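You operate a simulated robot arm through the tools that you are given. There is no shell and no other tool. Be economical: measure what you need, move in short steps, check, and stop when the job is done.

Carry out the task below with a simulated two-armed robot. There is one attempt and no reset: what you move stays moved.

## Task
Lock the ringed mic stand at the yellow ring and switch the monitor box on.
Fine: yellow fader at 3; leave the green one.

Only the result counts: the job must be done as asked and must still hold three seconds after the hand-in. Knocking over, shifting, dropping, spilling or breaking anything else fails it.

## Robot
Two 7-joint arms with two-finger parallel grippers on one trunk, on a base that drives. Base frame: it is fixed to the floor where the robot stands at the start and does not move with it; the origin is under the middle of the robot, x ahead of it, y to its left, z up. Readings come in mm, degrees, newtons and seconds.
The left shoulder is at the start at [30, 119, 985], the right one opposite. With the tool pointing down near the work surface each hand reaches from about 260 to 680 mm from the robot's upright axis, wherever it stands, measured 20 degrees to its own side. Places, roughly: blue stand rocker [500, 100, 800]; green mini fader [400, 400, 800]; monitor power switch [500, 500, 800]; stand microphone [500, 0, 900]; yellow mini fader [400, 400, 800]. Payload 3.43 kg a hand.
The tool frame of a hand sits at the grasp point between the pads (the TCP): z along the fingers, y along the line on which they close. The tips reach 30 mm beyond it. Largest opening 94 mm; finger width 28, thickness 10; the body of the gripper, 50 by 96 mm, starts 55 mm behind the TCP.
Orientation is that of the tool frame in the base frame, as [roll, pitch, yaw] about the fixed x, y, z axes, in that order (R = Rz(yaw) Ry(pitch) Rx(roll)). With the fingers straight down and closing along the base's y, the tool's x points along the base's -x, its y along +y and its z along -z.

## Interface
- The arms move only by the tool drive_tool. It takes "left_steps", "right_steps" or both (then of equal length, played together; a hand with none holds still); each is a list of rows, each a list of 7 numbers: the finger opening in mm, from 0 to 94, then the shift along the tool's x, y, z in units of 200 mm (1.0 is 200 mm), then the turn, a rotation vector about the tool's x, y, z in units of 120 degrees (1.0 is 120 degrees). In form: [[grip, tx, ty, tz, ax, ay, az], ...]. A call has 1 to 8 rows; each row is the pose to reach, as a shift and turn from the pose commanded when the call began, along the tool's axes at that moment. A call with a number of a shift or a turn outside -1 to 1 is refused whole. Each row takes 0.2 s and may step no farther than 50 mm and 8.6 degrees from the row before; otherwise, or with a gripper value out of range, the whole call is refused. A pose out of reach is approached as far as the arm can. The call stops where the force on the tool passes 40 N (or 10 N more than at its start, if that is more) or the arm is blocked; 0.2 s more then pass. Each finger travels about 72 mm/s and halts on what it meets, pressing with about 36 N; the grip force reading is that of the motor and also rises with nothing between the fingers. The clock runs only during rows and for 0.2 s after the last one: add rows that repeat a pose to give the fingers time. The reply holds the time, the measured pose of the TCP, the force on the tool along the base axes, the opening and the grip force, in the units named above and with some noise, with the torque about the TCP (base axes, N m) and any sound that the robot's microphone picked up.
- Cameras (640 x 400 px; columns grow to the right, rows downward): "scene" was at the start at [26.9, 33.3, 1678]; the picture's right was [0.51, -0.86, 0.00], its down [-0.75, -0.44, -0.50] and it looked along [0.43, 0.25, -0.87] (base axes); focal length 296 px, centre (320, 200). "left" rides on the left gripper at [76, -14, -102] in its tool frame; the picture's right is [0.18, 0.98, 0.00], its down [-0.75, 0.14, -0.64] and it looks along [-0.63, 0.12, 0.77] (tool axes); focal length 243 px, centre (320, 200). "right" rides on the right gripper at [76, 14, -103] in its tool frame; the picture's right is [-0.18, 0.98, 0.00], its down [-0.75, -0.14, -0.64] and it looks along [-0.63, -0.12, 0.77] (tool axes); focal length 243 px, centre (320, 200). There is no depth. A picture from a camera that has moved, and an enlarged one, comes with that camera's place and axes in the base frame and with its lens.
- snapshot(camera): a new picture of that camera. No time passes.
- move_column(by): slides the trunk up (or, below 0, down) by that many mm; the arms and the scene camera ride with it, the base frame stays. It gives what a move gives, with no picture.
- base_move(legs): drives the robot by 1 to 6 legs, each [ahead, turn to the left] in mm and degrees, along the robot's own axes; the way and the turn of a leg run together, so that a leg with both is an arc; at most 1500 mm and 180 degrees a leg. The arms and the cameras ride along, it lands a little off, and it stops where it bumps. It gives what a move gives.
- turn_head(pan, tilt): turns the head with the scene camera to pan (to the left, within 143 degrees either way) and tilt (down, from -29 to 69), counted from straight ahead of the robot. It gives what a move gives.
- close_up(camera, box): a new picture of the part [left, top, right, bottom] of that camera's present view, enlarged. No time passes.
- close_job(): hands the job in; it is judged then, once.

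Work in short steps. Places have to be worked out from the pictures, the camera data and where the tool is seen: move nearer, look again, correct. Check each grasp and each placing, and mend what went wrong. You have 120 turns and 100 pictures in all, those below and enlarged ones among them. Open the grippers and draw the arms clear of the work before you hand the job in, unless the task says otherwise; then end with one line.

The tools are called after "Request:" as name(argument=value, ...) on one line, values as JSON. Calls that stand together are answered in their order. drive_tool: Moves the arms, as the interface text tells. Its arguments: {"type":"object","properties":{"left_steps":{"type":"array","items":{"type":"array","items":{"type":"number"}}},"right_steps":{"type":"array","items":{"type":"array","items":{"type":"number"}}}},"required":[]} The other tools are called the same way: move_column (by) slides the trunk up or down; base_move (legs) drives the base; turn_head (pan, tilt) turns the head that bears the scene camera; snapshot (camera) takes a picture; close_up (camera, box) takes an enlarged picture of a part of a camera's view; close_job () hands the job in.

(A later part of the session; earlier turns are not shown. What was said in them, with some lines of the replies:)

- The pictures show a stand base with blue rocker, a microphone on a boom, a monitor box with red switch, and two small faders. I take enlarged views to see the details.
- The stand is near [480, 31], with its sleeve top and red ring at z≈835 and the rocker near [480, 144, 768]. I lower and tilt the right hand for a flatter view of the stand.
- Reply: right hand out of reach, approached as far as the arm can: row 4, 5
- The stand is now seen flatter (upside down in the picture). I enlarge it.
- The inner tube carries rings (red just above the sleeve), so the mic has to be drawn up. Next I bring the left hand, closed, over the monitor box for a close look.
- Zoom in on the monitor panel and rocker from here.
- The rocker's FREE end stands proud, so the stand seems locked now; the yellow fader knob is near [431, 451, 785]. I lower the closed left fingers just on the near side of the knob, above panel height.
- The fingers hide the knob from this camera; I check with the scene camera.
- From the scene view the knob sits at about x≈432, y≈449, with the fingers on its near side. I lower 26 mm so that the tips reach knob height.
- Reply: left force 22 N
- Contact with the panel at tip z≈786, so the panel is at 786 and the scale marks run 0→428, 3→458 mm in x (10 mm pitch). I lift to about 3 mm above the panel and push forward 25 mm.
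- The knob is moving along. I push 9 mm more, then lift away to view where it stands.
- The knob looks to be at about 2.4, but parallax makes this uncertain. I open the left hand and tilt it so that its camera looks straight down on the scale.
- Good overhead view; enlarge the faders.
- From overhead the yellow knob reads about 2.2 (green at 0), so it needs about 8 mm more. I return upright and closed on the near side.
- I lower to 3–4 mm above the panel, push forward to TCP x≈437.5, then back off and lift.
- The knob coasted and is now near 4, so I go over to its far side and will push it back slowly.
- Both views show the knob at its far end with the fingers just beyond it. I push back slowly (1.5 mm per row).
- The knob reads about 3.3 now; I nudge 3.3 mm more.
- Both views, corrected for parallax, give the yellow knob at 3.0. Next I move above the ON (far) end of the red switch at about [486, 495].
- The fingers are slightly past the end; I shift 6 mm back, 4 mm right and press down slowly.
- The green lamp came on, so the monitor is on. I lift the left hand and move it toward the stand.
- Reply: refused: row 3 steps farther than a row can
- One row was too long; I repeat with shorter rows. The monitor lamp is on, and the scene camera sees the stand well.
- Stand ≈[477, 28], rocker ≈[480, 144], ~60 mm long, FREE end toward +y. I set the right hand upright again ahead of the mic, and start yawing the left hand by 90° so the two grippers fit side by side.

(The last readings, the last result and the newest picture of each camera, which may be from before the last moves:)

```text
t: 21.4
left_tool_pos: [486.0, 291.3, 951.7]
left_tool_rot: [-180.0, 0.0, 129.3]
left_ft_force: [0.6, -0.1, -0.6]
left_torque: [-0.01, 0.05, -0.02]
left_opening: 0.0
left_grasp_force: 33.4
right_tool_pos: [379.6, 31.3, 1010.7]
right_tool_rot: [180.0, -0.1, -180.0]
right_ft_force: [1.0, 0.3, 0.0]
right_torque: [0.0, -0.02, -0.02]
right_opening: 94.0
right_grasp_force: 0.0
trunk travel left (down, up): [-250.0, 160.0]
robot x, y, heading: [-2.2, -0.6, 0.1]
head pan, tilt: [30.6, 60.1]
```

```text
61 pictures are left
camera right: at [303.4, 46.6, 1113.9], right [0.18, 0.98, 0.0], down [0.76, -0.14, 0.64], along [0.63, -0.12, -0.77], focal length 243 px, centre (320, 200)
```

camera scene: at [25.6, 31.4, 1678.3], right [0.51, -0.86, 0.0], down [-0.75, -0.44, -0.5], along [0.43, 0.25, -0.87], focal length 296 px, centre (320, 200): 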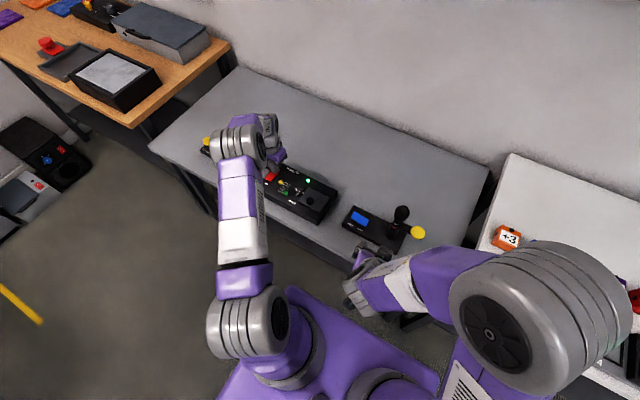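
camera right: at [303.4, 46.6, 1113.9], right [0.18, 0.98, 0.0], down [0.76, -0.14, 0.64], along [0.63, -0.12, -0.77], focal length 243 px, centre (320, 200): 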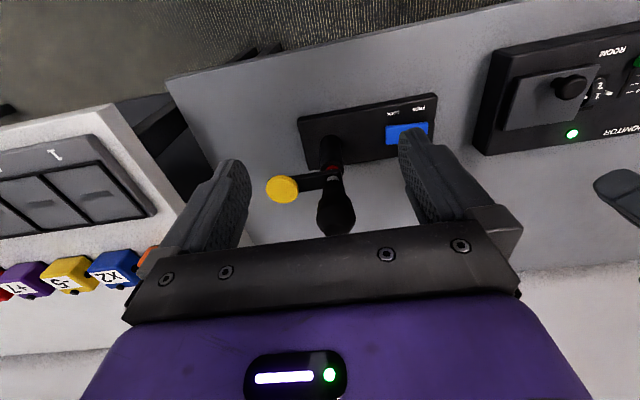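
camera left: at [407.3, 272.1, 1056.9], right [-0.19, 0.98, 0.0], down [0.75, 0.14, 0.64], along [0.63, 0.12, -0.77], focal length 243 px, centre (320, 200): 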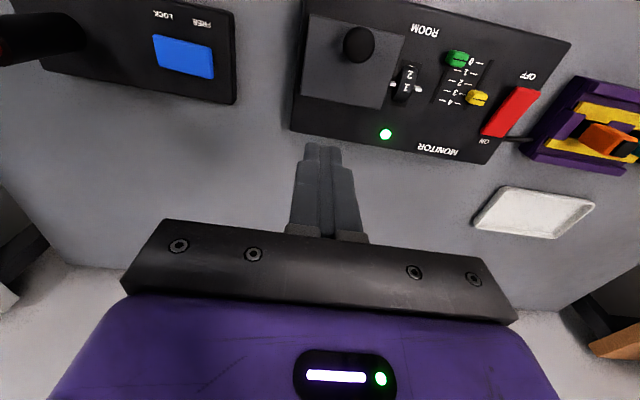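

The mic is near [474, 29]. I move the right hand above it and finish the left yaw.

Request:
drive_tool(left_steps=[[0, 0, 0, 0, 0, 0, 0.066], [0, 0, 0, 0, 0, 0, 0.132], [0, 0, 0, 0, 0, 0, 0.198], [0, 0, 0, 0, 0, 0, 0.264], [0, 0, 0, 0, 0, 0, 0.328]], right_steps=[[94, -0.1, 0, 0, 0, 0, 0], [94, -0.2, 0, 0, 0, 0, 0], [94, -0.3, -0.005, 0, 0, 0, 0], [94, -0.4, -0.01, 0, 0, 0, 0], [94, -0.465, -0.01, 0, 0, 0, 0]])

Request:
snapshot(camera="right")

Request:
snapshot(camera="left")

Request:
snapshot(camera="scene")

```text
t: 22.6
left_tool_pos: [483.4, 292.9, 952.8]
left_tool_rot: [180.0, 0.0, 90.1]
left_ft_force: [0.7, -0.4, 0.7]
left_torque: [0.02, 0.01, 0.01]
left_opening: 0.3
left_grasp_force: 33.3
right_tool_pos: [471.9, 31.2, 1011.1]
right_tool_rot: [-180.0, 0.0, -180.0]
right_ft_force: [1.3, -0.2, -0.4]
right_torque: [0.01, 0.01, 0.02]
right_opening: 93.9
right_grasp_force: 0.1
trunk travel left (down, up): [-250.0, 160.0]
robot x, y, heading: [3.5, 0.6, 0.0]
head pan, tilt: [30.6, 60.1]
```

```text
60 pictures are left
camera right: at [395.5, 46.5, 1114.0], right [0.18, 0.98, 0.0], down [0.75, -0.14, 0.64], along [0.63, -0.12, -0.77], focal length 243 px, centre (320, 200)
```

right: 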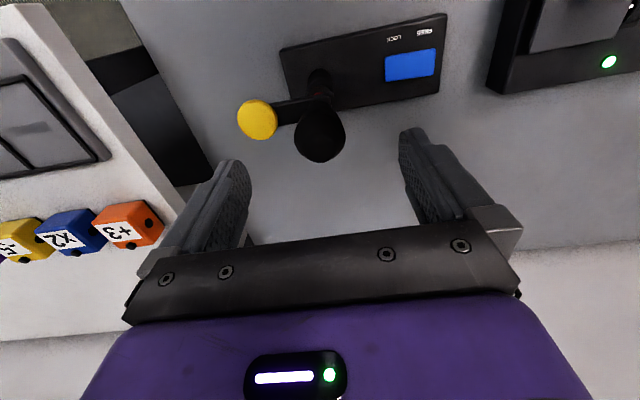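

```text
59 pictures are left
camera left: at [469.0, 367.7, 1054.5], right [0.98, 0.19, 0.0], down [0.14, -0.75, 0.64], along [0.12, -0.63, -0.77], focal length 243 px, centre (320, 200)
```

left: 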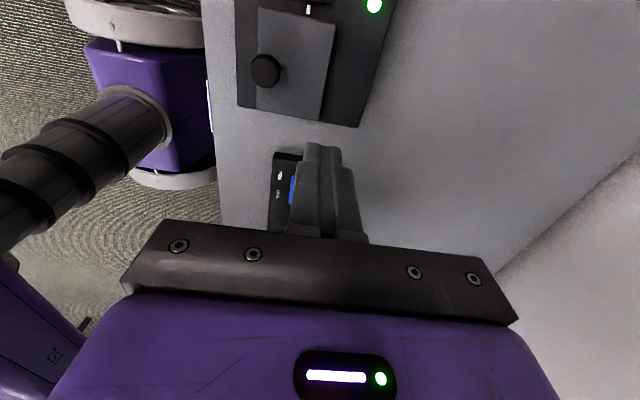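

```text
58 pictures are left
camera scene: at [27.1, 33.5, 1678.0], right [0.51, -0.86, 0.0], down [-0.75, -0.44, -0.5], along [0.43, 0.25, -0.87], focal length 296 px, centre (320, 200)
```

scene: 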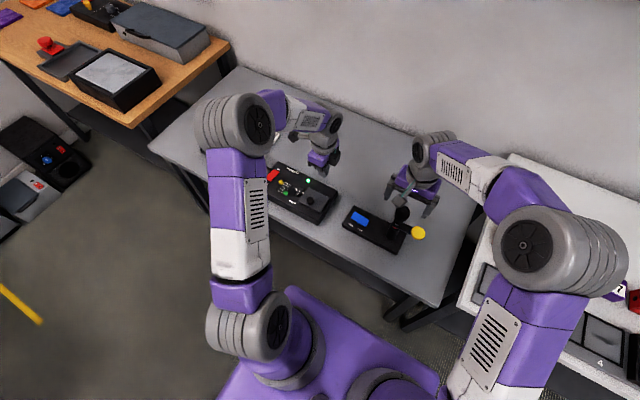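

Triangulation puts the mic head centre at about [484, 30, 923]. I shift 12 mm forward and lower over it with fingers open.

Request:
drive_tool(right_steps=[[94, -0.06, -0.005, 0, 0, 0, 0], [94, -0.06, -0.005, 0.2, 0, 0, 0], [94, -0.06, -0.005, 0.35, 0, 0, 0], [94, -0.06, -0.005, 0.47, 0, 0, 0]])

Request:
snapshot(camera="right")

Request:
close_up(camera="scene", box=[330, 140, 490, 260])

```text
t: 23.6
left_tool_pos: [485.1, 291.3, 953.2]
left_tool_rot: [-179.9, 0.0, 90.2]
left_ft_force: [-0.4, 0.9, -1.3]
left_torque: [0.02, 0.01, 0.01]
left_opening: 0.0
left_grasp_force: 33.4
right_tool_pos: [484.0, 28.0, 914.5]
right_tool_rot: [-179.9, -0.1, -180.0]
right_ft_force: [-0.7, -0.1, -0.1]
right_torque: [0.04, -0.01, 0.01]
right_opening: 93.9
right_grasp_force: 0.2
trunk travel left (down, up): [-250.0, 160.0]
robot x, y, heading: [-3.8, -3.0, -0.0]
head pan, tilt: [30.6, 60.1]
```

```text
57 pictures are left
camera right: at [408.0, 42.4, 1018.2], right [0.18, 0.98, 0.0], down [0.75, -0.14, 0.64], along [0.63, -0.12, -0.77], focal length 243 px, centre (320, 200)
```

right: 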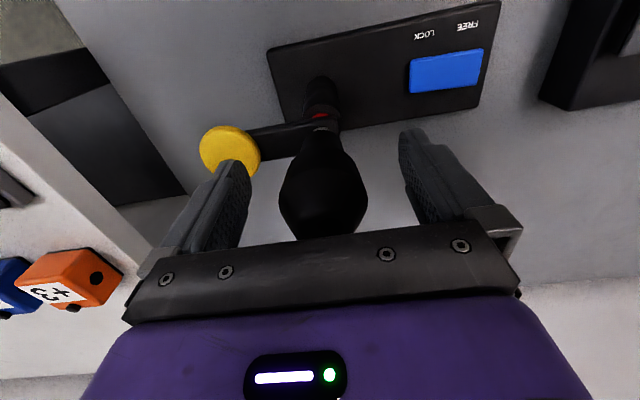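

```text
3.33 times, centred on (410, 200) of scene
camera zoom: at [27.3, 33.4, 1678.0], right [0.51, -0.86, 0.0], down [-0.75, -0.44, -0.5], along [0.43, 0.25, -0.87], focal length 988 px, centre (20, 200)
```

zoom: 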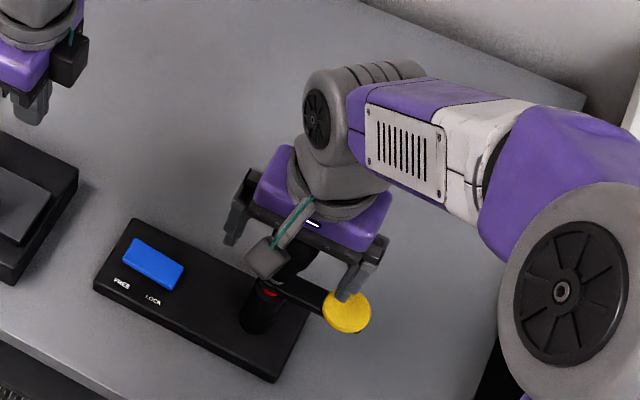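

The mic is centred between the fingers and the red ring is visible behind. I close on the mic head.

Request:
drive_tool(right_steps=[[70, 0, 0, 0, 0, 0, 0], [50, 0, 0, 0, 0, 0, 0], [35, 0, 0, 0, 0, 0, 0], [20, 0, 0, 0, 0, 0, 0], [20, 0, 0, 0, 0, 0, 0]])

Request:
snapshot(camera="right")

```text
t: 24.8
left_tool_pos: [483.7, 292.8, 952.4]
left_tool_rot: [-179.9, 0.1, 90.3]
left_ft_force: [0.3, -0.1, 0.6]
left_torque: [0.02, -0.01, 0.02]
left_opening: 0.0
left_grasp_force: 33.1
right_tool_pos: [482.5, 30.4, 915.4]
right_tool_rot: [179.9, 0.0, -179.9]
right_ft_force: [-4.3, 9.6, 0.1]
right_torque: [0.22, 0.24, 0.06]
right_opening: 41.6
right_grasp_force: 44.6
trunk travel left (down, up): [-250.0, 160.0]
robot x, y, heading: [0.9, -0.5, -0.2]
head pan, tilt: [30.6, 60.1]
```

```text
55 pictures are left
camera right: at [406.9, 44.2, 1019.1], right [0.18, 0.98, 0.0], down [0.75, -0.14, 0.64], along [0.63, -0.12, -0.77], focal length 243 px, centre (320, 200)
```

right: 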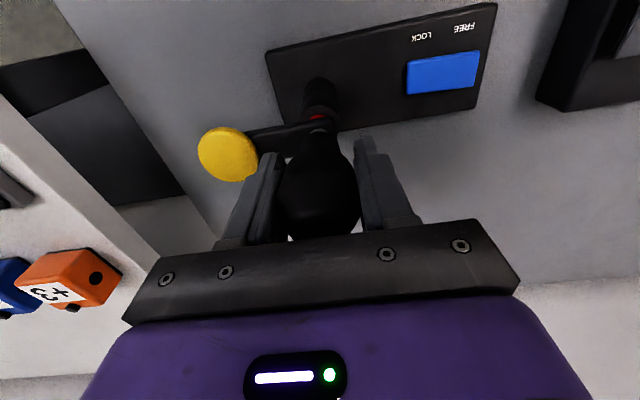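

The mic is held (41.6 mm). I check the rocker's tilt from this view.

Request:
close_up(camera="right", box=[380, 0, 520, 110])

```text
3.64 times, centred on (450, 55) of right
camera zoom: at [406.9, 44.2, 1019.1], right [0.18, 0.98, 0.0], down [0.75, -0.14, 0.64], along [0.63, -0.12, -0.77], focal length 882 px, centre (-153, 727)
```

zoom: 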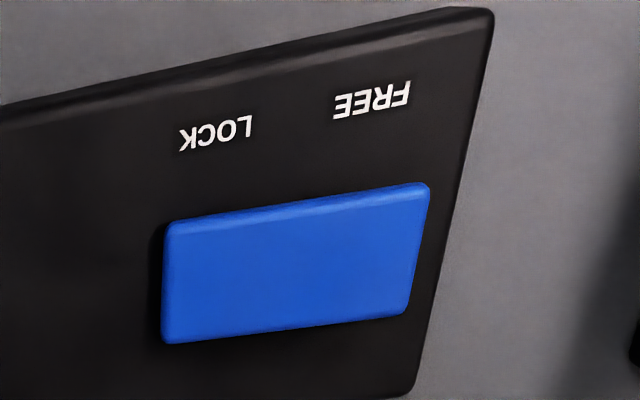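

To tell locked from free, I lift very gently 3 mm and read the force.

Request:
drive_tool(right_steps=[[20, 0, 0, -0.005, 0, 0, 0], [20, 0, 0, -0.01, 0, 0, 0], [20, 0, 0, -0.015, 0, 0, 0]])

Request:
close_up(camera="right", box=[270, 60, 370, 160])

```text
t: 25.6
left_tool_pos: [483.9, 295.2, 951.9]
left_tool_rot: [-179.9, 0.2, 90.4]
left_ft_force: [0.4, -0.1, -0.7]
left_torque: [0.01, 0.07, -0.02]
left_opening: 0.0
left_grasp_force: 33.0
right_tool_pos: [482.7, 29.5, 918.6]
right_tool_rot: [-179.7, -0.4, -179.9]
right_ft_force: [-6.2, 19.1, -27.4]
right_torque: [-0.17, -0.6, -0.16]
right_opening: 41.3
right_grasp_force: 44.5
trunk travel left (down, up): [-250.0, 160.0]
robot x, y, heading: [-2.1, -0.4, -0.0]
head pan, tilt: [30.6, 60.1]
```

```text
4.00 times, centred on (320, 110) of right
camera zoom: at [407.3, 44.6, 1020.9], right [0.18, 0.98, 0.0], down [0.76, -0.14, 0.64], along [0.63, -0.12, -0.77], focal length 970 px, centre (320, 560)
```

zoom: 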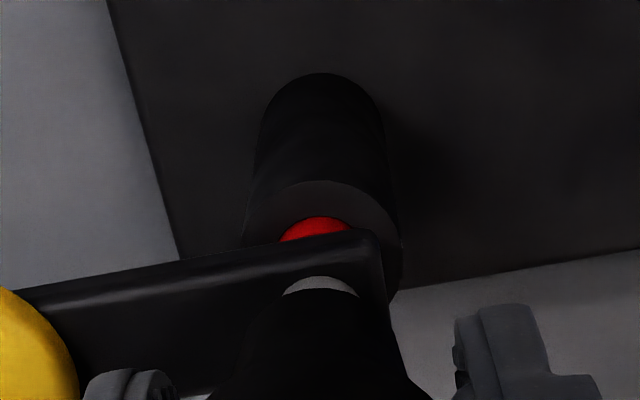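

It resists with 27 N: it is locked. I relax the lift and bring the left fingers above the FREE end at about [480, 165].

Request:
drive_tool(left_steps=[[0, -0.2, -0.01, 0, 0, 0, 0], [0, -0.4, -0.02, 0, 0, 0, 0], [0, -0.6, -0.02, 0, 0, 0, 0], [0, -0.64, -0.02, 0.15, 0, 0, 0], [0, -0.64, -0.02, 0.35, 0, 0, 0], [0, -0.64, -0.02, 0.5, 0, 0, 0], [0, -0.64, -0.02, 0.6, 0, 0, 0]], right_steps=[[20, 0, 0, 0.015, 0, 0, 0], [20, 0, 0, 0.015, 0, 0, 0], [20, 0, 0, 0.015, 0, 0, 0], [20, 0, 0, 0.015, 0, 0, 0], [20, 0, 0, 0.015, 0, 0, 0], [20, 0, 0, 0.015, 0, 0, 0], [20, 0, 0, 0.015, 0, 0, 0]])

Request:
snapshot(camera="left")

Request:
close_up(camera="scene", box=[330, 140, 490, 260])

Request:
snapshot(camera="right")

```text
t: 27.2
left_tool_pos: [475.4, 164.3, 833.5]
left_tool_rot: [179.9, 0.0, 90.3]
left_ft_force: [-0.7, 1.0, -0.1]
left_torque: [-0.01, -0.01, 0.0]
left_opening: 0.0
left_grasp_force: 33.4
right_tool_pos: [483.1, 30.5, 918.3]
right_tool_rot: [179.9, 0.1, -179.8]
right_ft_force: [-11.2, 13.6, 10.3]
right_torque: [-0.22, 0.29, -0.01]
right_opening: 41.2
right_grasp_force: 45.2
trunk travel left (down, up): [-250.0, 160.0]
robot x, y, heading: [0.3, 1.4, 0.1]
head pan, tilt: [30.6, 60.1]
```

```text
52 pictures are left
camera left: at [461.1, 239.5, 935.5], right [0.98, 0.19, 0.0], down [0.14, -0.75, 0.64], along [0.12, -0.63, -0.77], focal length 243 px, centre (320, 200)
```

left: 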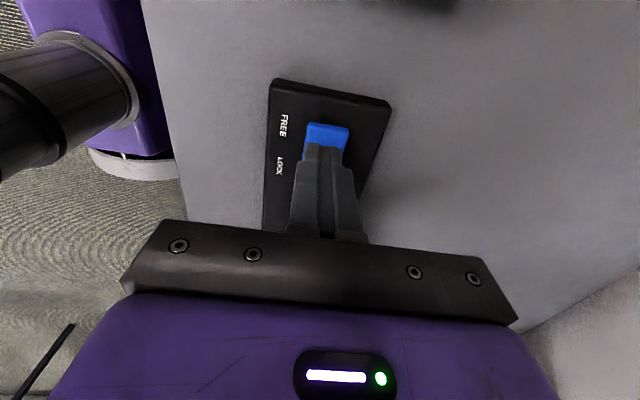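

```text
3.33 times, centred on (410, 200) of scene
camera zoom: at [24.3, 35.5, 1678.0], right [0.51, -0.86, 0.0], down [-0.75, -0.44, -0.5], along [0.43, 0.25, -0.87], focal length 988 px, centre (20, 200)
```

zoom: 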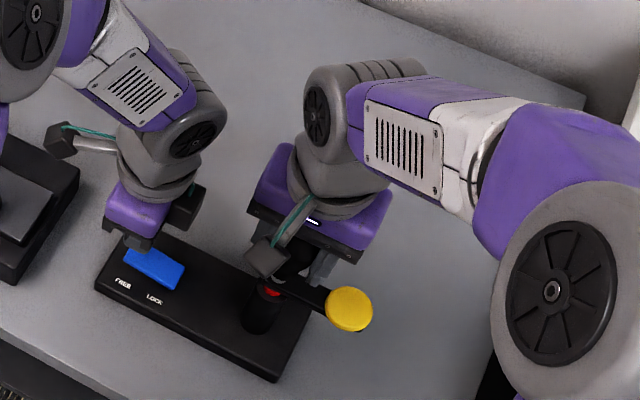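

```text
50 pictures are left
camera right: at [406.4, 44.2, 1021.2], right [0.18, 0.98, 0.0], down [0.75, -0.14, 0.64], along [0.63, -0.12, -0.77], focal length 243 px, centre (320, 200)
```

right: 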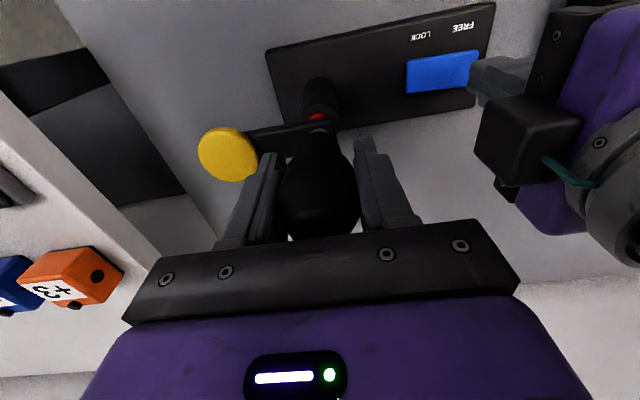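

The left fingers are above the FREE end. I press down slowly while the right hand holds the mic.

Request:
drive_tool(left_steps=[[0, 0, 0.01, 0.05, 0, 0, 0], [0, 0, 0.01, 0.08, 0, 0, 0], [0, 0, 0.01, 0.1, 0, 0, 0], [0, 0, 0.01, 0.115, 0, 0, 0], [0, 0, 0.01, 0.13, 0, 0, 0], [0, 0, 0.01, 0.14, 0, 0, 0]])

Request:
close_up(camera="right", box=[380, 0, 520, 110])

```text
t: 28.6
left_tool_pos: [481.7, 164.3, 805.9]
left_tool_rot: [179.9, 0.2, 90.3]
left_ft_force: [-0.1, 2.0, 0.6]
left_torque: [0.05, -0.01, 0.01]
left_opening: 0.0
left_grasp_force: 33.3
right_tool_pos: [482.3, 30.9, 918.1]
right_tool_rot: [180.0, 0.1, -180.0]
right_ft_force: [-8.2, 15.3, 9.1]
right_torque: [-0.02, -0.93, -0.02]
right_opening: 41.5
right_grasp_force: 45.2
trunk travel left (down, up): [-250.0, 160.0]
robot x, y, heading: [-4.2, 3.5, 0.3]
head pan, tilt: [30.6, 60.1]
```

```text
3.64 times, centred on (450, 55) of right
camera zoom: at [406.5, 44.3, 1020.6], right [0.18, 0.98, 0.0], down [0.75, -0.14, 0.64], along [0.63, -0.12, -0.77], focal length 882 px, centre (-153, 727)
```

zoom: 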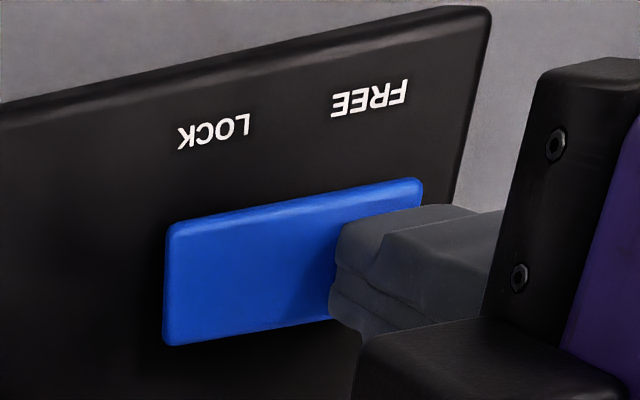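

The tips (z≈776) are just at contact. I press further.

Request:
drive_tool(left_steps=[[0, 0, 0, 0.015, 0, 0, 0], [0, 0, 0, 0.03, 0, 0, 0], [0, 0, 0, 0.045, 0, 0, 0], [0, 0, 0, 0.06, 0, 0, 0], [0, 0, 0, 0.07, 0, 0, 0]])

Request:
close_up(camera="right", box=[380, 0, 520, 110])

```text
t: 29.3
left_tool_pos: [481.7, 165.6, 802.8]
left_tool_rot: [179.9, -0.3, 90.3]
left_ft_force: [-7.8, 4.2, 16.4]
left_torque: [-0.11, 0.23, -0.15]
left_opening: 0.0
left_grasp_force: 32.7
right_tool_pos: [483.5, 29.7, 918.4]
right_tool_rot: [179.8, 0.3, -179.9]
right_ft_force: [-3.0, 2.4, 5.6]
right_torque: [0.23, 0.24, -0.19]
right_opening: 41.6
right_grasp_force: 45.0
trunk travel left (down, up): [-250.0, 160.0]
robot x, y, heading: [3.6, 0.3, -0.1]
head pan, tilt: [30.6, 60.1]
stopped in row 3 (left hand): the force on the tool passed its limit at 45 N (the readings are from after the stop); the commanded pose is now the measured one
```

```text
3.64 times, centred on (450, 55) of right
camera zoom: at [406.1, 44.0, 1021.4], right [0.18, 0.98, 0.01], down [0.75, -0.14, 0.64], along [0.63, -0.11, -0.76], focal length 882 px, centre (-153, 727)
```

zoom: 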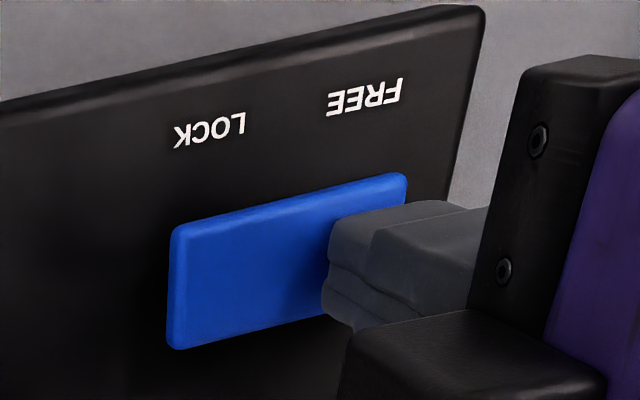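

The rocker has tipped to FREE (LOCK end now proud). I lift the left fingers and shift them above the LOCK end, at y≈123.

Request:
drive_tool(left_steps=[[0, 0, 0, -0.07, 0, 0, 0], [0, 0, 0, -0.15, 0, 0, 0], [0, -0.1, 0, -0.15, 0, 0, 0], [0, -0.21, 0, -0.15, 0, 0, 0]])

Request:
snapshot(camera="right")

Request:
close_up(camera="scene", box=[330, 140, 490, 260])

```text
t: 30.3
left_tool_pos: [482.6, 125.2, 833.8]
left_tool_rot: [179.7, -0.1, 90.2]
left_ft_force: [0.4, 0.2, -0.3]
left_torque: [-0.03, 0.0, -0.03]
left_opening: 0.0
left_grasp_force: 33.2
right_tool_pos: [482.4, 29.5, 919.0]
right_tool_rot: [179.8, 0.1, -179.9]
right_ft_force: [-13.7, 5.1, 4.6]
right_torque: [0.44, 0.49, 0.24]
right_opening: 41.3
right_grasp_force: 44.8
trunk travel left (down, up): [-250.0, 160.0]
robot x, y, heading: [-2.3, -1.6, 0.2]
head pan, tilt: [30.6, 60.1]
```

```text
47 pictures are left
camera right: at [406.4, 44.1, 1020.5], right [0.18, 0.98, 0.0], down [0.75, -0.14, 0.64], along [0.63, -0.12, -0.77], focal length 243 px, centre (320, 200)
```

right: 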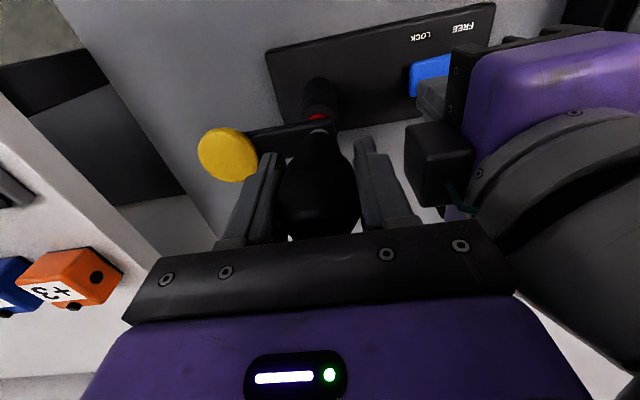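

```text
3.33 times, centred on (410, 200) of scene
camera zoom: at [24.3, 34.3, 1678.0], right [0.51, -0.86, 0.0], down [-0.74, -0.44, -0.5], along [0.43, 0.25, -0.87], focal length 988 px, centre (20, 200)
```

zoom: 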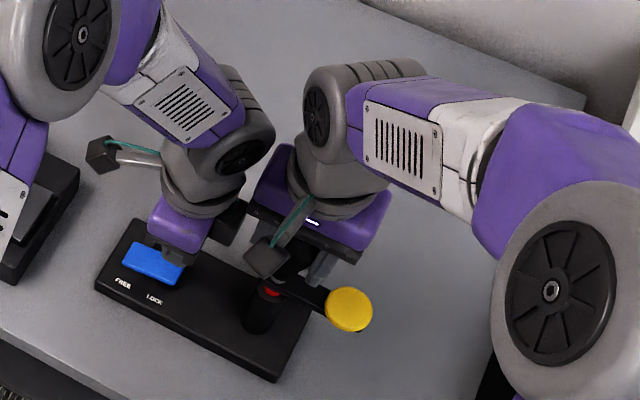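

Clearance between the hands holds. I raise the mic 10 mm slowly and look at the tube.

Request:
drive_tool(right_steps=[[20, 0, 0, -0.02, 0, 0, 0], [20, 0, 0, -0.04, 0, 0, 0], [20, 0, 0, -0.06, 0, 0, 0], [20, 0, 0, -0.08, 0, 0, 0]])

Request:
close_up(camera="right", box=[270, 60, 370, 160])

Request:
close_up(camera="scene", box=[370, 190, 430, 240])

```text
t: 31.3
left_tool_pos: [482.0, 125.0, 833.6]
left_tool_rot: [179.7, 0.0, 90.3]
left_ft_force: [-0.2, 0.4, -0.1]
left_torque: [0.01, -0.03, 0.02]
left_opening: 0.0
left_grasp_force: 32.8
right_tool_pos: [481.5, 30.2, 932.8]
right_tool_rot: [179.9, 0.2, -179.9]
right_ft_force: [-17.5, 8.1, 4.2]
right_torque: [0.25, 0.3, 0.17]
right_opening: 41.5
right_grasp_force: 45.2
trunk travel left (down, up): [-250.0, 160.0]
robot x, y, heading: [-2.1, -0.8, -0.3]
head pan, tilt: [30.6, 60.1]
```

```text
4.00 times, centred on (320, 110) of right
camera zoom: at [406.2, 44.2, 1036.3], right [0.18, 0.98, 0.0], down [0.75, -0.14, 0.64], along [0.63, -0.12, -0.76], focal length 970 px, centre (320, 560)
```

zoom: 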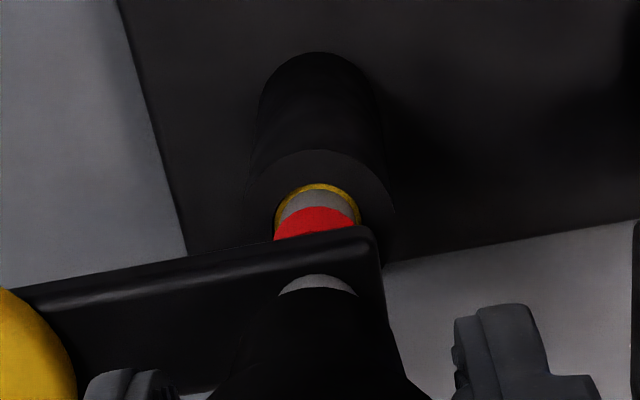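

```text
8.00 times, centred on (400, 215) of scene
camera zoom: at [23.8, 34.6, 1678.0], right [0.51, -0.86, 0.0], down [-0.74, -0.44, -0.5], along [0.43, 0.25, -0.87], focal length 2370 px, centre (-320, 80)
```

zoom: 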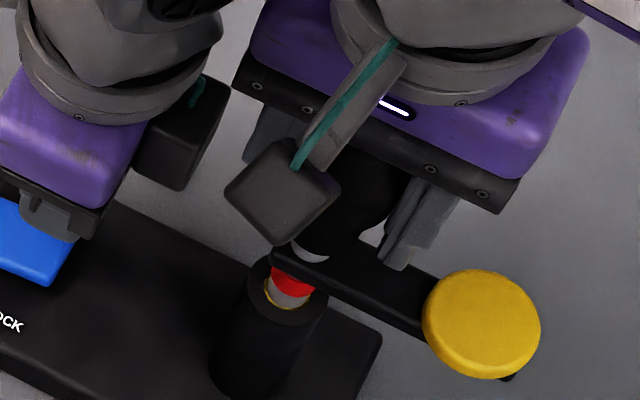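

After 14 mm a yellow edge just emerges at the sleeve mouth. I raise 5 mm more, easing 2 mm back in x to lessen the side load.

Request:
drive_tool(right_steps=[[20, 0.005, 0, -0.0125, 0, 0, 0], [20, 0.01, 0, -0.025, 0, 0, 0]])

Request:
close_up(camera="right", box=[290, 70, 350, 130])

Request:
close_up(camera="scene", box=[380, 205, 420, 235])

```text
t: 31.9
left_tool_pos: [483.1, 125.3, 832.3]
left_tool_rot: [179.8, 0.0, 90.3]
left_ft_force: [0.0, -0.6, 1.2]
left_torque: [-0.01, 0.0, -0.02]
left_opening: 0.2
left_grasp_force: 33.5
right_tool_pos: [482.7, 30.3, 939.7]
right_tool_rot: [179.8, 0.4, -179.9]
right_ft_force: [-8.8, 9.4, 3.7]
right_torque: [-0.41, 0.47, 0.09]
right_opening: 41.5
right_grasp_force: 44.8
trunk travel left (down, up): [-250.0, 160.0]
robot x, y, heading: [-0.2, 0.2, 0.0]
head pan, tilt: [30.6, 60.1]
```

```text
6.67 times, centred on (320, 100) of right
camera zoom: at [406.0, 44.2, 1041.9], right [0.18, 0.98, 0.0], down [0.75, -0.14, 0.65], along [0.64, -0.12, -0.76], focal length 1618 px, centre (320, 867)
```

zoom: 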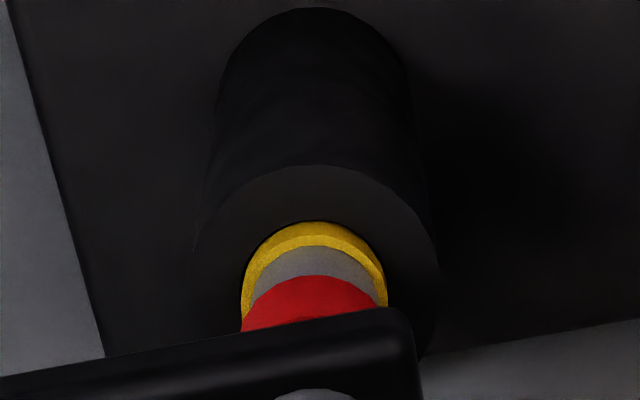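

```text
13.33 times, centred on (400, 220) of scene
camera zoom: at [25.4, 35.1, 1678.0], right [0.51, -0.86, 0.0], down [-0.75, -0.44, -0.5], along [0.43, 0.25, -0.87], focal length 3950 px, centre (-747, -67)
```

zoom: 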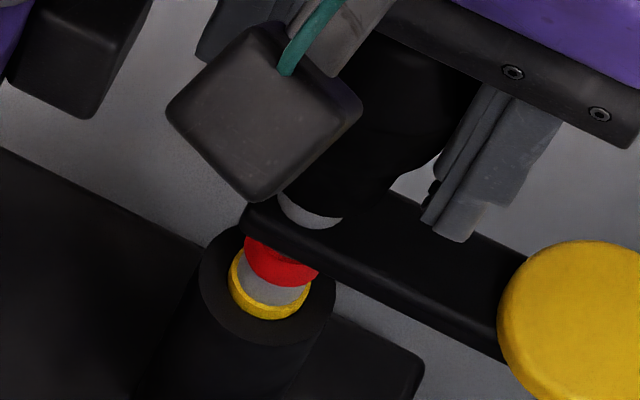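

The yellow ring is about 5 mm out. To learn its full height I raise a further 12 mm and look.

Request:
drive_tool(right_steps=[[20, 0, 0, -0.015, 0, 0, 0], [20, 0, 0, -0.03, 0, 0, 0], [20, 0, 0, -0.045, 0, 0, 0], [20, 0, 0, -0.06, 0, 0, 0], [20, 0, 0, -0.06, 0, 0, 0]])

Request:
close_up(camera="right", box=[290, 70, 350, 130])

Request:
close_up(camera="scene", box=[380, 205, 420, 235])

```text
t: 33.1
left_tool_pos: [483.3, 125.5, 832.9]
left_tool_rot: [179.9, 0.0, 90.3]
left_ft_force: [0.9, 0.9, -1.0]
left_torque: [-0.01, -0.03, 0.0]
left_opening: 0.0
left_grasp_force: 33.3
right_tool_pos: [482.6, 29.0, 950.9]
right_tool_rot: [179.9, 0.4, 180.0]
right_ft_force: [-6.7, 6.8, 3.9]
right_torque: [0.06, -0.83, -0.03]
right_opening: 41.4
right_grasp_force: 45.4
trunk travel left (down, up): [-250.0, 160.0]
robot x, y, heading: [1.5, -0.7, -0.0]
head pan, tilt: [30.6, 60.1]
```

```text
6.67 times, centred on (320, 100) of right
camera zoom: at [406.1, 44.3, 1053.6], right [0.18, 0.98, 0.0], down [0.75, -0.14, 0.65], along [0.63, -0.12, -0.76], focal length 1618 px, centre (320, 867)
```

zoom: 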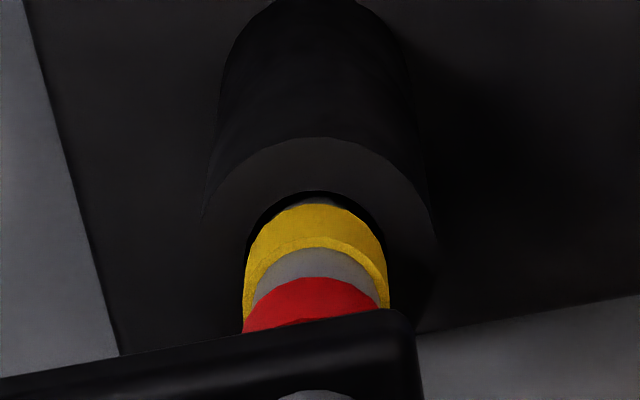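

```text
13.33 times, centred on (400, 220) of scene
camera zoom: at [25.3, 34.5, 1678.0], right [0.51, -0.86, 0.0], down [-0.75, -0.44, -0.5], along [0.43, 0.25, -0.87], focal length 3950 px, centre (-747, -67)
```

zoom: 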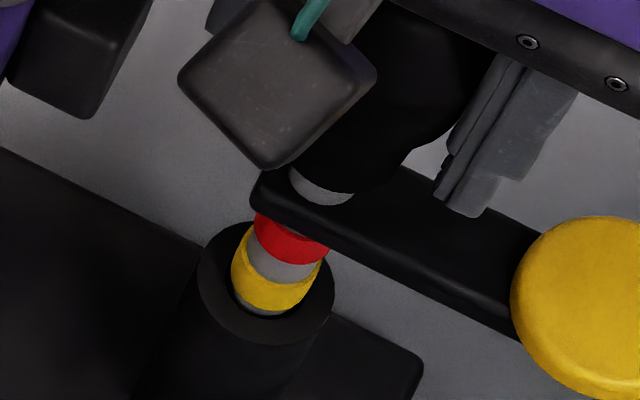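

The yellow ring is about 12 mm tall and now stands fully out, its top ~17 mm above the mouth. At the start the mouth sat about mid red ring, so I lower 9 mm to bring the yellow ring's middle to the mouth.

Request:
drive_tool(right_steps=[[20, 0, 0, 0.015, 0, 0, 0], [20, 0, 0, 0.03, 0, 0, 0], [20, 0, 0, 0.045, 0, 0, 0], [20, 0, 0, 0.045, 0, 0, 0]])

Request:
close_up(camera="right", box=[290, 70, 350, 130])

Request:
close_up(camera="scene", box=[380, 205, 420, 235])

```text
t: 34.1
left_tool_pos: [484.0, 125.8, 832.2]
left_tool_rot: [179.8, 0.0, 90.3]
left_ft_force: [0.2, 0.0, -0.6]
left_torque: [-0.01, -0.01, 0.0]
left_opening: 0.0
left_grasp_force: 32.8
right_tool_pos: [482.3, 28.5, 941.4]
right_tool_rot: [179.9, 0.2, 180.0]
right_ft_force: [-6.1, 7.9, 4.7]
right_torque: [-0.24, -0.62, 0.0]
right_opening: 41.3
right_grasp_force: 44.6
trunk travel left (down, up): [-250.0, 160.0]
robot x, y, heading: [1.8, 0.2, -0.1]
head pan, tilt: [30.6, 60.1]
```

```text
6.67 times, centred on (320, 100) of right
camera zoom: at [406.2, 44.2, 1044.2], right [0.18, 0.98, 0.0], down [0.75, -0.14, 0.64], along [0.63, -0.12, -0.76], focal length 1618 px, centre (320, 867)
```

zoom: 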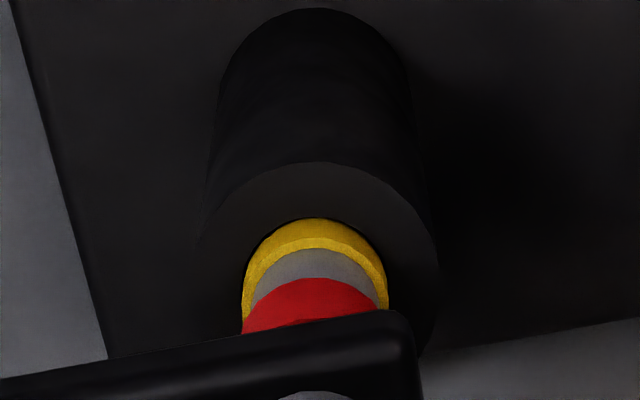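

```text
13.33 times, centred on (400, 220) of scene
camera zoom: at [25.3, 34.8, 1678.0], right [0.51, -0.86, 0.0], down [-0.75, -0.44, -0.5], along [0.43, 0.25, -0.87], focal length 3950 px, centre (-747, -67)
```

zoom: 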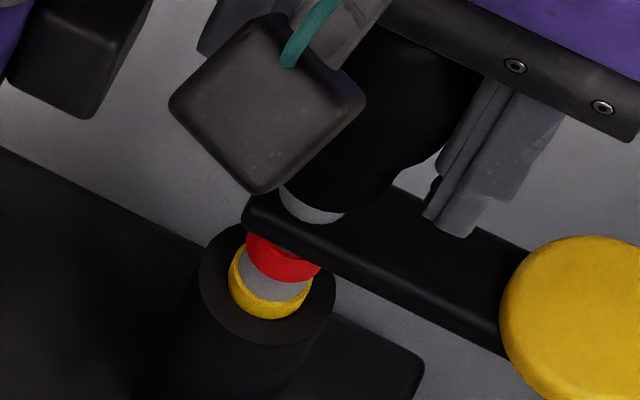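

About 7 mm of the yellow ring now stands above the mouth, matching the red ring at the start. I press the LOCK end with the left hand while the right holds.

Request:
drive_tool(left_steps=[[0, -0.015, 0, 0.05, 0, 0, 0], [0, -0.015, 0, 0.09, 0, 0, 0], [0, -0.015, 0, 0.11, 0, 0, 0], [0, -0.015, 0, 0.125, 0, 0, 0], [0, -0.015, 0, 0.14, 0, 0, 0], [0, -0.015, 0, 0.155, 0, 0, 0], [0, -0.015, 0, 0.17, 0, 0, 0]])

Request:
close_up(camera="scene", box=[330, 180, 430, 260])

Request:
close_up(camera="right", box=[290, 0, 490, 140])

```text
t: 35.7
left_tool_pos: [484.5, 119.6, 803.1]
left_tool_rot: [179.7, -0.2, 90.4]
left_ft_force: [-1.3, 0.7, 5.6]
left_torque: [0.1, 0.09, 0.03]
left_opening: 0.0
left_grasp_force: 33.3
right_tool_pos: [481.9, 30.2, 941.9]
right_tool_rot: [179.7, 0.3, -179.8]
right_ft_force: [-4.2, 1.3, 6.8]
right_torque: [-0.12, -0.18, -0.16]
right_opening: 41.2
right_grasp_force: 44.9
trunk travel left (down, up): [-250.0, 160.0]
robot x, y, heading: [-3.6, 1.7, 0.1]
head pan, tilt: [30.6, 60.1]
stopped in row 7 (left hand): the force on the tool passed its limit at 45 N (the readings are from after the stop); the commanded pose is now the measured one
```

```text
5.00 times, centred on (380, 220) of scene
camera zoom: at [24.7, 33.4, 1678.0], right [0.51, -0.86, 0.0], down [-0.74, -0.44, -0.5], along [0.43, 0.25, -0.87], focal length 1481 px, centre (20, 100)
```

zoom: 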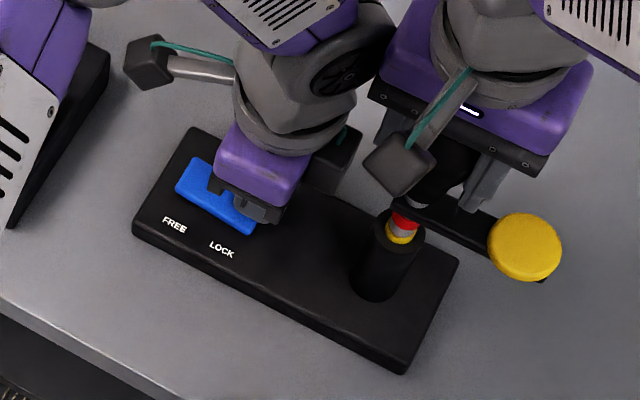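

```text
2.86 times, centred on (390, 70) of right
camera zoom: at [406.0, 44.0, 1044.2], right [0.18, 0.98, 0.01], down [0.75, -0.14, 0.65], along [0.64, -0.11, -0.76], focal length 693 px, centre (120, 571)
```

zoom: 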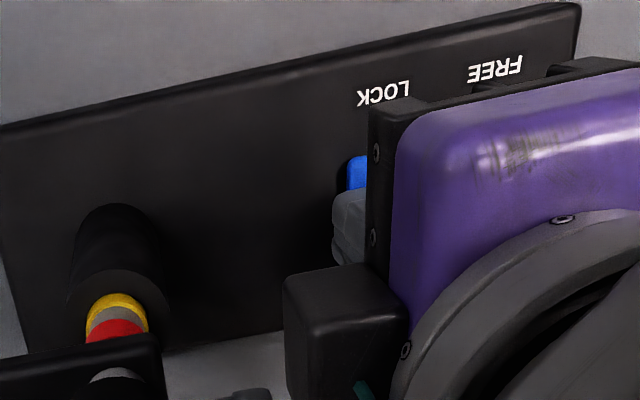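

The press ended at 45 N at the same depth as on the FREE side. I lift the left hand off and away, and check the rocker.

Request:
drive_tool(left_steps=[[0, 0, 0, -0.1, 0, 0, 0], [0, 0, 0, -0.25, 0, 0, 0], [0, 0.2, 0, -0.4, 0, 0, 0], [0, 0.42, 0, -0.5, 0, 0, 0], [0, 0.65, 0, -0.5, 0, 0, 0]])

Request:
close_up(camera="right", box=[290, 0, 490, 140])

```text
t: 36.9
left_tool_pos: [482.1, 248.9, 902.4]
left_tool_rot: [179.6, -0.1, 90.3]
left_ft_force: [0.0, 0.7, 0.1]
left_torque: [0.0, 0.01, 0.03]
left_opening: 0.1
left_grasp_force: 32.8
right_tool_pos: [481.4, 29.2, 941.2]
right_tool_rot: [180.0, 0.3, -179.9]
right_ft_force: [-10.1, 6.4, 9.2]
right_torque: [-0.83, -0.41, -0.18]
right_opening: 41.2
right_grasp_force: 45.0
trunk travel left (down, up): [-250.0, 160.0]
robot x, y, heading: [-1.0, -0.4, -0.2]
head pan, tilt: [30.6, 60.1]
```

```text
2.86 times, centred on (390, 70) of right
camera zoom: at [406.0, 44.2, 1043.5], right [0.18, 0.98, 0.0], down [0.75, -0.14, 0.65], along [0.64, -0.12, -0.76], focal length 693 px, centre (120, 571)
```

zoom: 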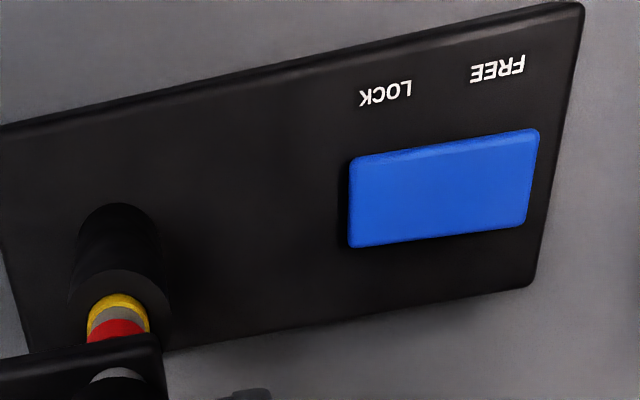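

The rocker is back in its LOCK position. I open the right hand and lift it clear.

Request:
drive_tool(right_steps=[[55, 0, 0, 0, 0, 0, 0], [75, 0, 0, 0, 0, 0, 0], [94, 0, 0, 0, 0, 0, 0], [94, 0, 0, 0, 0, 0, 0], [94, 0, 0, -0.2, 0, 0, 0], [94, 0, 0, -0.4, 0, 0, 0], [94, 0.2, 0, -0.5, 0, 0, 0], [94, 0.4, 0, -0.5, 0, 0, 0]])

Request:
snapshot(camera="right")

Request:
snapshot(camera="scene")

```text
t: 38.7
left_tool_pos: [483.2, 248.0, 900.9]
left_tool_rot: [179.9, -0.2, 90.3]
left_ft_force: [0.8, -0.6, 0.4]
left_torque: [-0.01, 0.02, 0.0]
left_opening: 0.0
left_grasp_force: 32.6
right_tool_pos: [404.6, 29.9, 1044.2]
right_tool_rot: [179.8, 0.3, -180.0]
right_ft_force: [0.7, -0.1, 0.2]
right_torque: [-0.02, -0.01, 0.0]
right_opening: 93.8
right_grasp_force: 0.1
trunk travel left (down, up): [-250.0, 160.0]
robot x, y, heading: [-2.3, 0.7, 0.4]
head pan, tilt: [30.6, 60.1]
```

```text
34 pictures are left
camera right: at [327.5, 44.7, 1146.6], right [0.18, 0.98, 0.0], down [0.75, -0.14, 0.65], along [0.63, -0.12, -0.76], focal length 243 px, centre (320, 200)
```

right: 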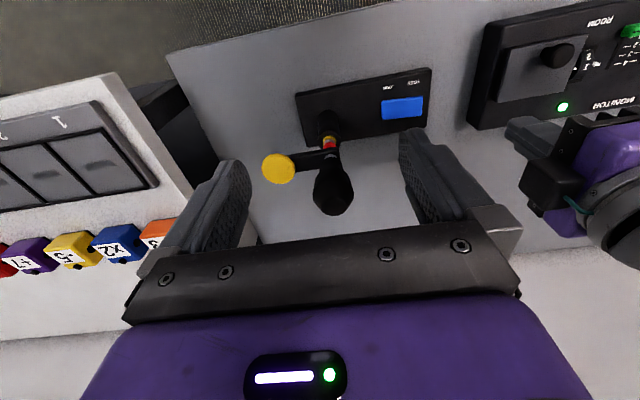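

```text
33 pictures are left
camera scene: at [26.5, 33.6, 1678.0], right [0.51, -0.86, 0.0], down [-0.75, -0.44, -0.5], along [0.43, 0.25, -0.87], focal length 296 px, centre (320, 200)
```

scene: 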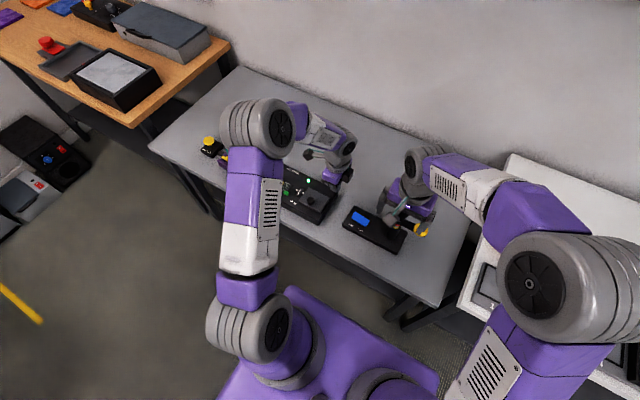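

Next a flatter look at the ring, from the same tilted pose as before.

Request:
drive_tool(right_steps=[[94, 0.15, 0, 0, 0, -0.03, 0], [94, 0.3, 0, 0.03, 0, -0.09, 0], [94, 0.4, 0, 0.1, 0, -0.15, 0], [94, 0.48, -0.01, 0.17, 0, -0.21, 0], [94, 0.5, -0.02, 0.23, 0, -0.27, 0], [94, 0.5, -0.02, 0.275, 0, -0.325, 0]])

Request:
close_up(camera="right", box=[290, 85, 370, 135])

Request:
close_up(camera="right", box=[250, 0, 450, 200])

```text
t: 40.0
left_tool_pos: [483.4, 247.2, 901.6]
left_tool_rot: [179.8, -0.1, 90.4]
left_ft_force: [0.9, -0.3, 0.5]
left_torque: [0.0, -0.01, 0.01]
left_opening: 0.0
left_grasp_force: 33.4
right_tool_pos: [325.7, 13.3, 1013.5]
right_tool_rot: [161.1, 26.9, 159.0]
right_ft_force: [0.2, -0.4, -0.7]
right_torque: [-0.02, 0.02, 0.0]
right_opening: 93.7
right_grasp_force: 0.0
trunk travel left (down, up): [-250.0, 160.0]
robot x, y, heading: [-4.7, -0.9, -0.1]
head pan, tilt: [30.6, 60.1]
stopped in row 6 (right hand): the arm was blocked; the commanded pose is now the measured one
```

```text
8.00 times, centred on (330, 110) of right
camera zoom: at [213.2, 36.6, 1069.8], right [0.35, 0.86, 0.37], down [0.27, -0.47, 0.84], along [0.9, -0.2, -0.4], focal length 1941 px, centre (240, 920)
```

zoom: 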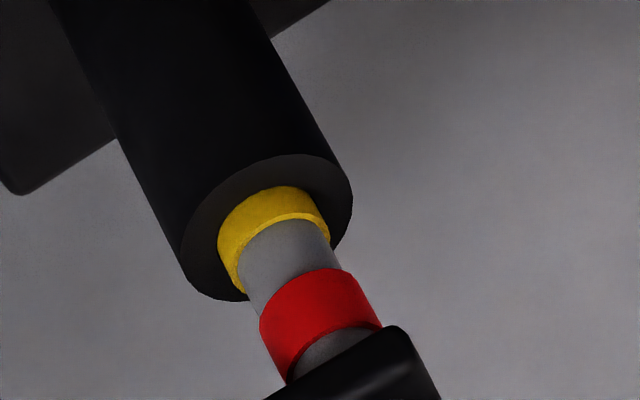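

```text
2.00 times, centred on (350, 100) of right
camera zoom: at [213.2, 36.6, 1069.8], right [0.35, 0.86, 0.37], down [0.27, -0.47, 0.84], along [0.9, -0.2, -0.4], focal length 485 px, centre (260, 400)
```

zoom: 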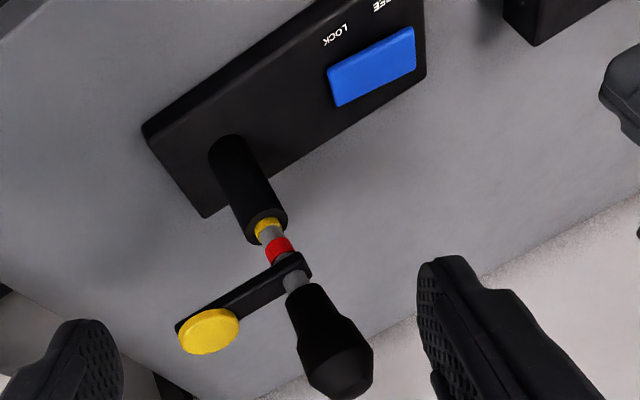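

Half of the yellow ring stands above the mouth, as the red one did, and the rocker is at LOCK. The block was only the right arm reaching its own limit. I raise and open the left hand, and back it off.

Request:
drive_tool(left_steps=[[0, 0, 0, -0.2, 0, 0, 0], [0, 0, 0, -0.4, 0, 0, 0], [20, 0, 0, -0.6, 0, 0, 0], [50, 0, 0, -0.8, 0, 0, 0], [80, 0, -0.2, -0.9, 0, 0, 0], [94, 0, -0.4, -0.9, 0, 0, 0], [94, 0, -0.4, -0.9, 0, 0, 0]])

Request:
snapshot(camera="scene")

Request:
close_up(camera="scene", box=[240, 150, 320, 200])

```text
t: 41.6
left_tool_pos: [402.1, 245.0, 1080.3]
left_tool_rot: [179.7, -0.2, 90.4]
left_ft_force: [-0.1, -0.1, 0.0]
left_torque: [-0.02, 0.03, -0.01]
left_opening: 93.6
left_grasp_force: 0.1
right_tool_pos: [327.5, 14.1, 1013.1]
right_tool_rot: [161.2, 26.9, 159.3]
right_ft_force: [-0.1, -0.3, -0.7]
right_torque: [-0.01, -0.01, -0.01]
right_opening: 94.0
right_grasp_force: 0.0
trunk travel left (down, up): [-250.0, 160.0]
robot x, y, heading: [-0.5, 2.1, 0.0]
head pan, tilt: [30.6, 60.1]
```

```text
30 pictures are left
camera scene: at [27.6, 33.9, 1677.9], right [0.51, -0.86, 0.0], down [-0.75, -0.44, -0.5], along [0.43, 0.25, -0.87], focal length 296 px, centre (320, 200)
```

scene: 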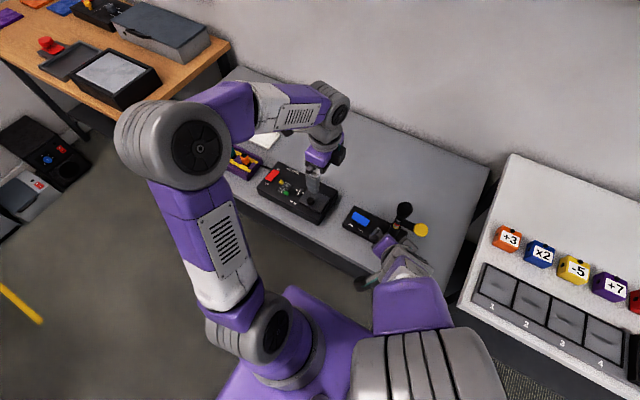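

```text
8.00 times, centred on (280, 175) of scene
camera zoom: at [27.6, 33.9, 1677.9], right [0.51, -0.86, 0.0], down [-0.75, -0.44, -0.5], along [0.43, 0.25, -0.87], focal length 2370 px, centre (640, 400)
```

zoom: 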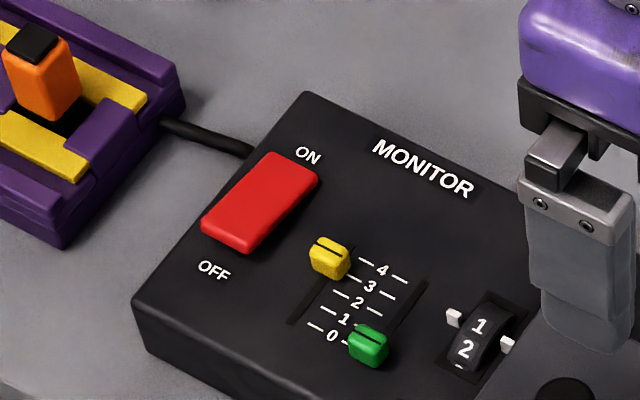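

All settings hold: switch ON with the lamp lit, yellow fader at 3, green untouched, and the stand locked at the yellow ring. Both hands are open and clear, so I hand in.

Request:
close_job()

```text
The job is handed in.
```

The mic stand is locked with its collar midway up the yellow ring, the same way it sat on the red ring at the start. The monitor box is on with its lamp lit, the yellow fader is at 3, and the green fader was left alone.
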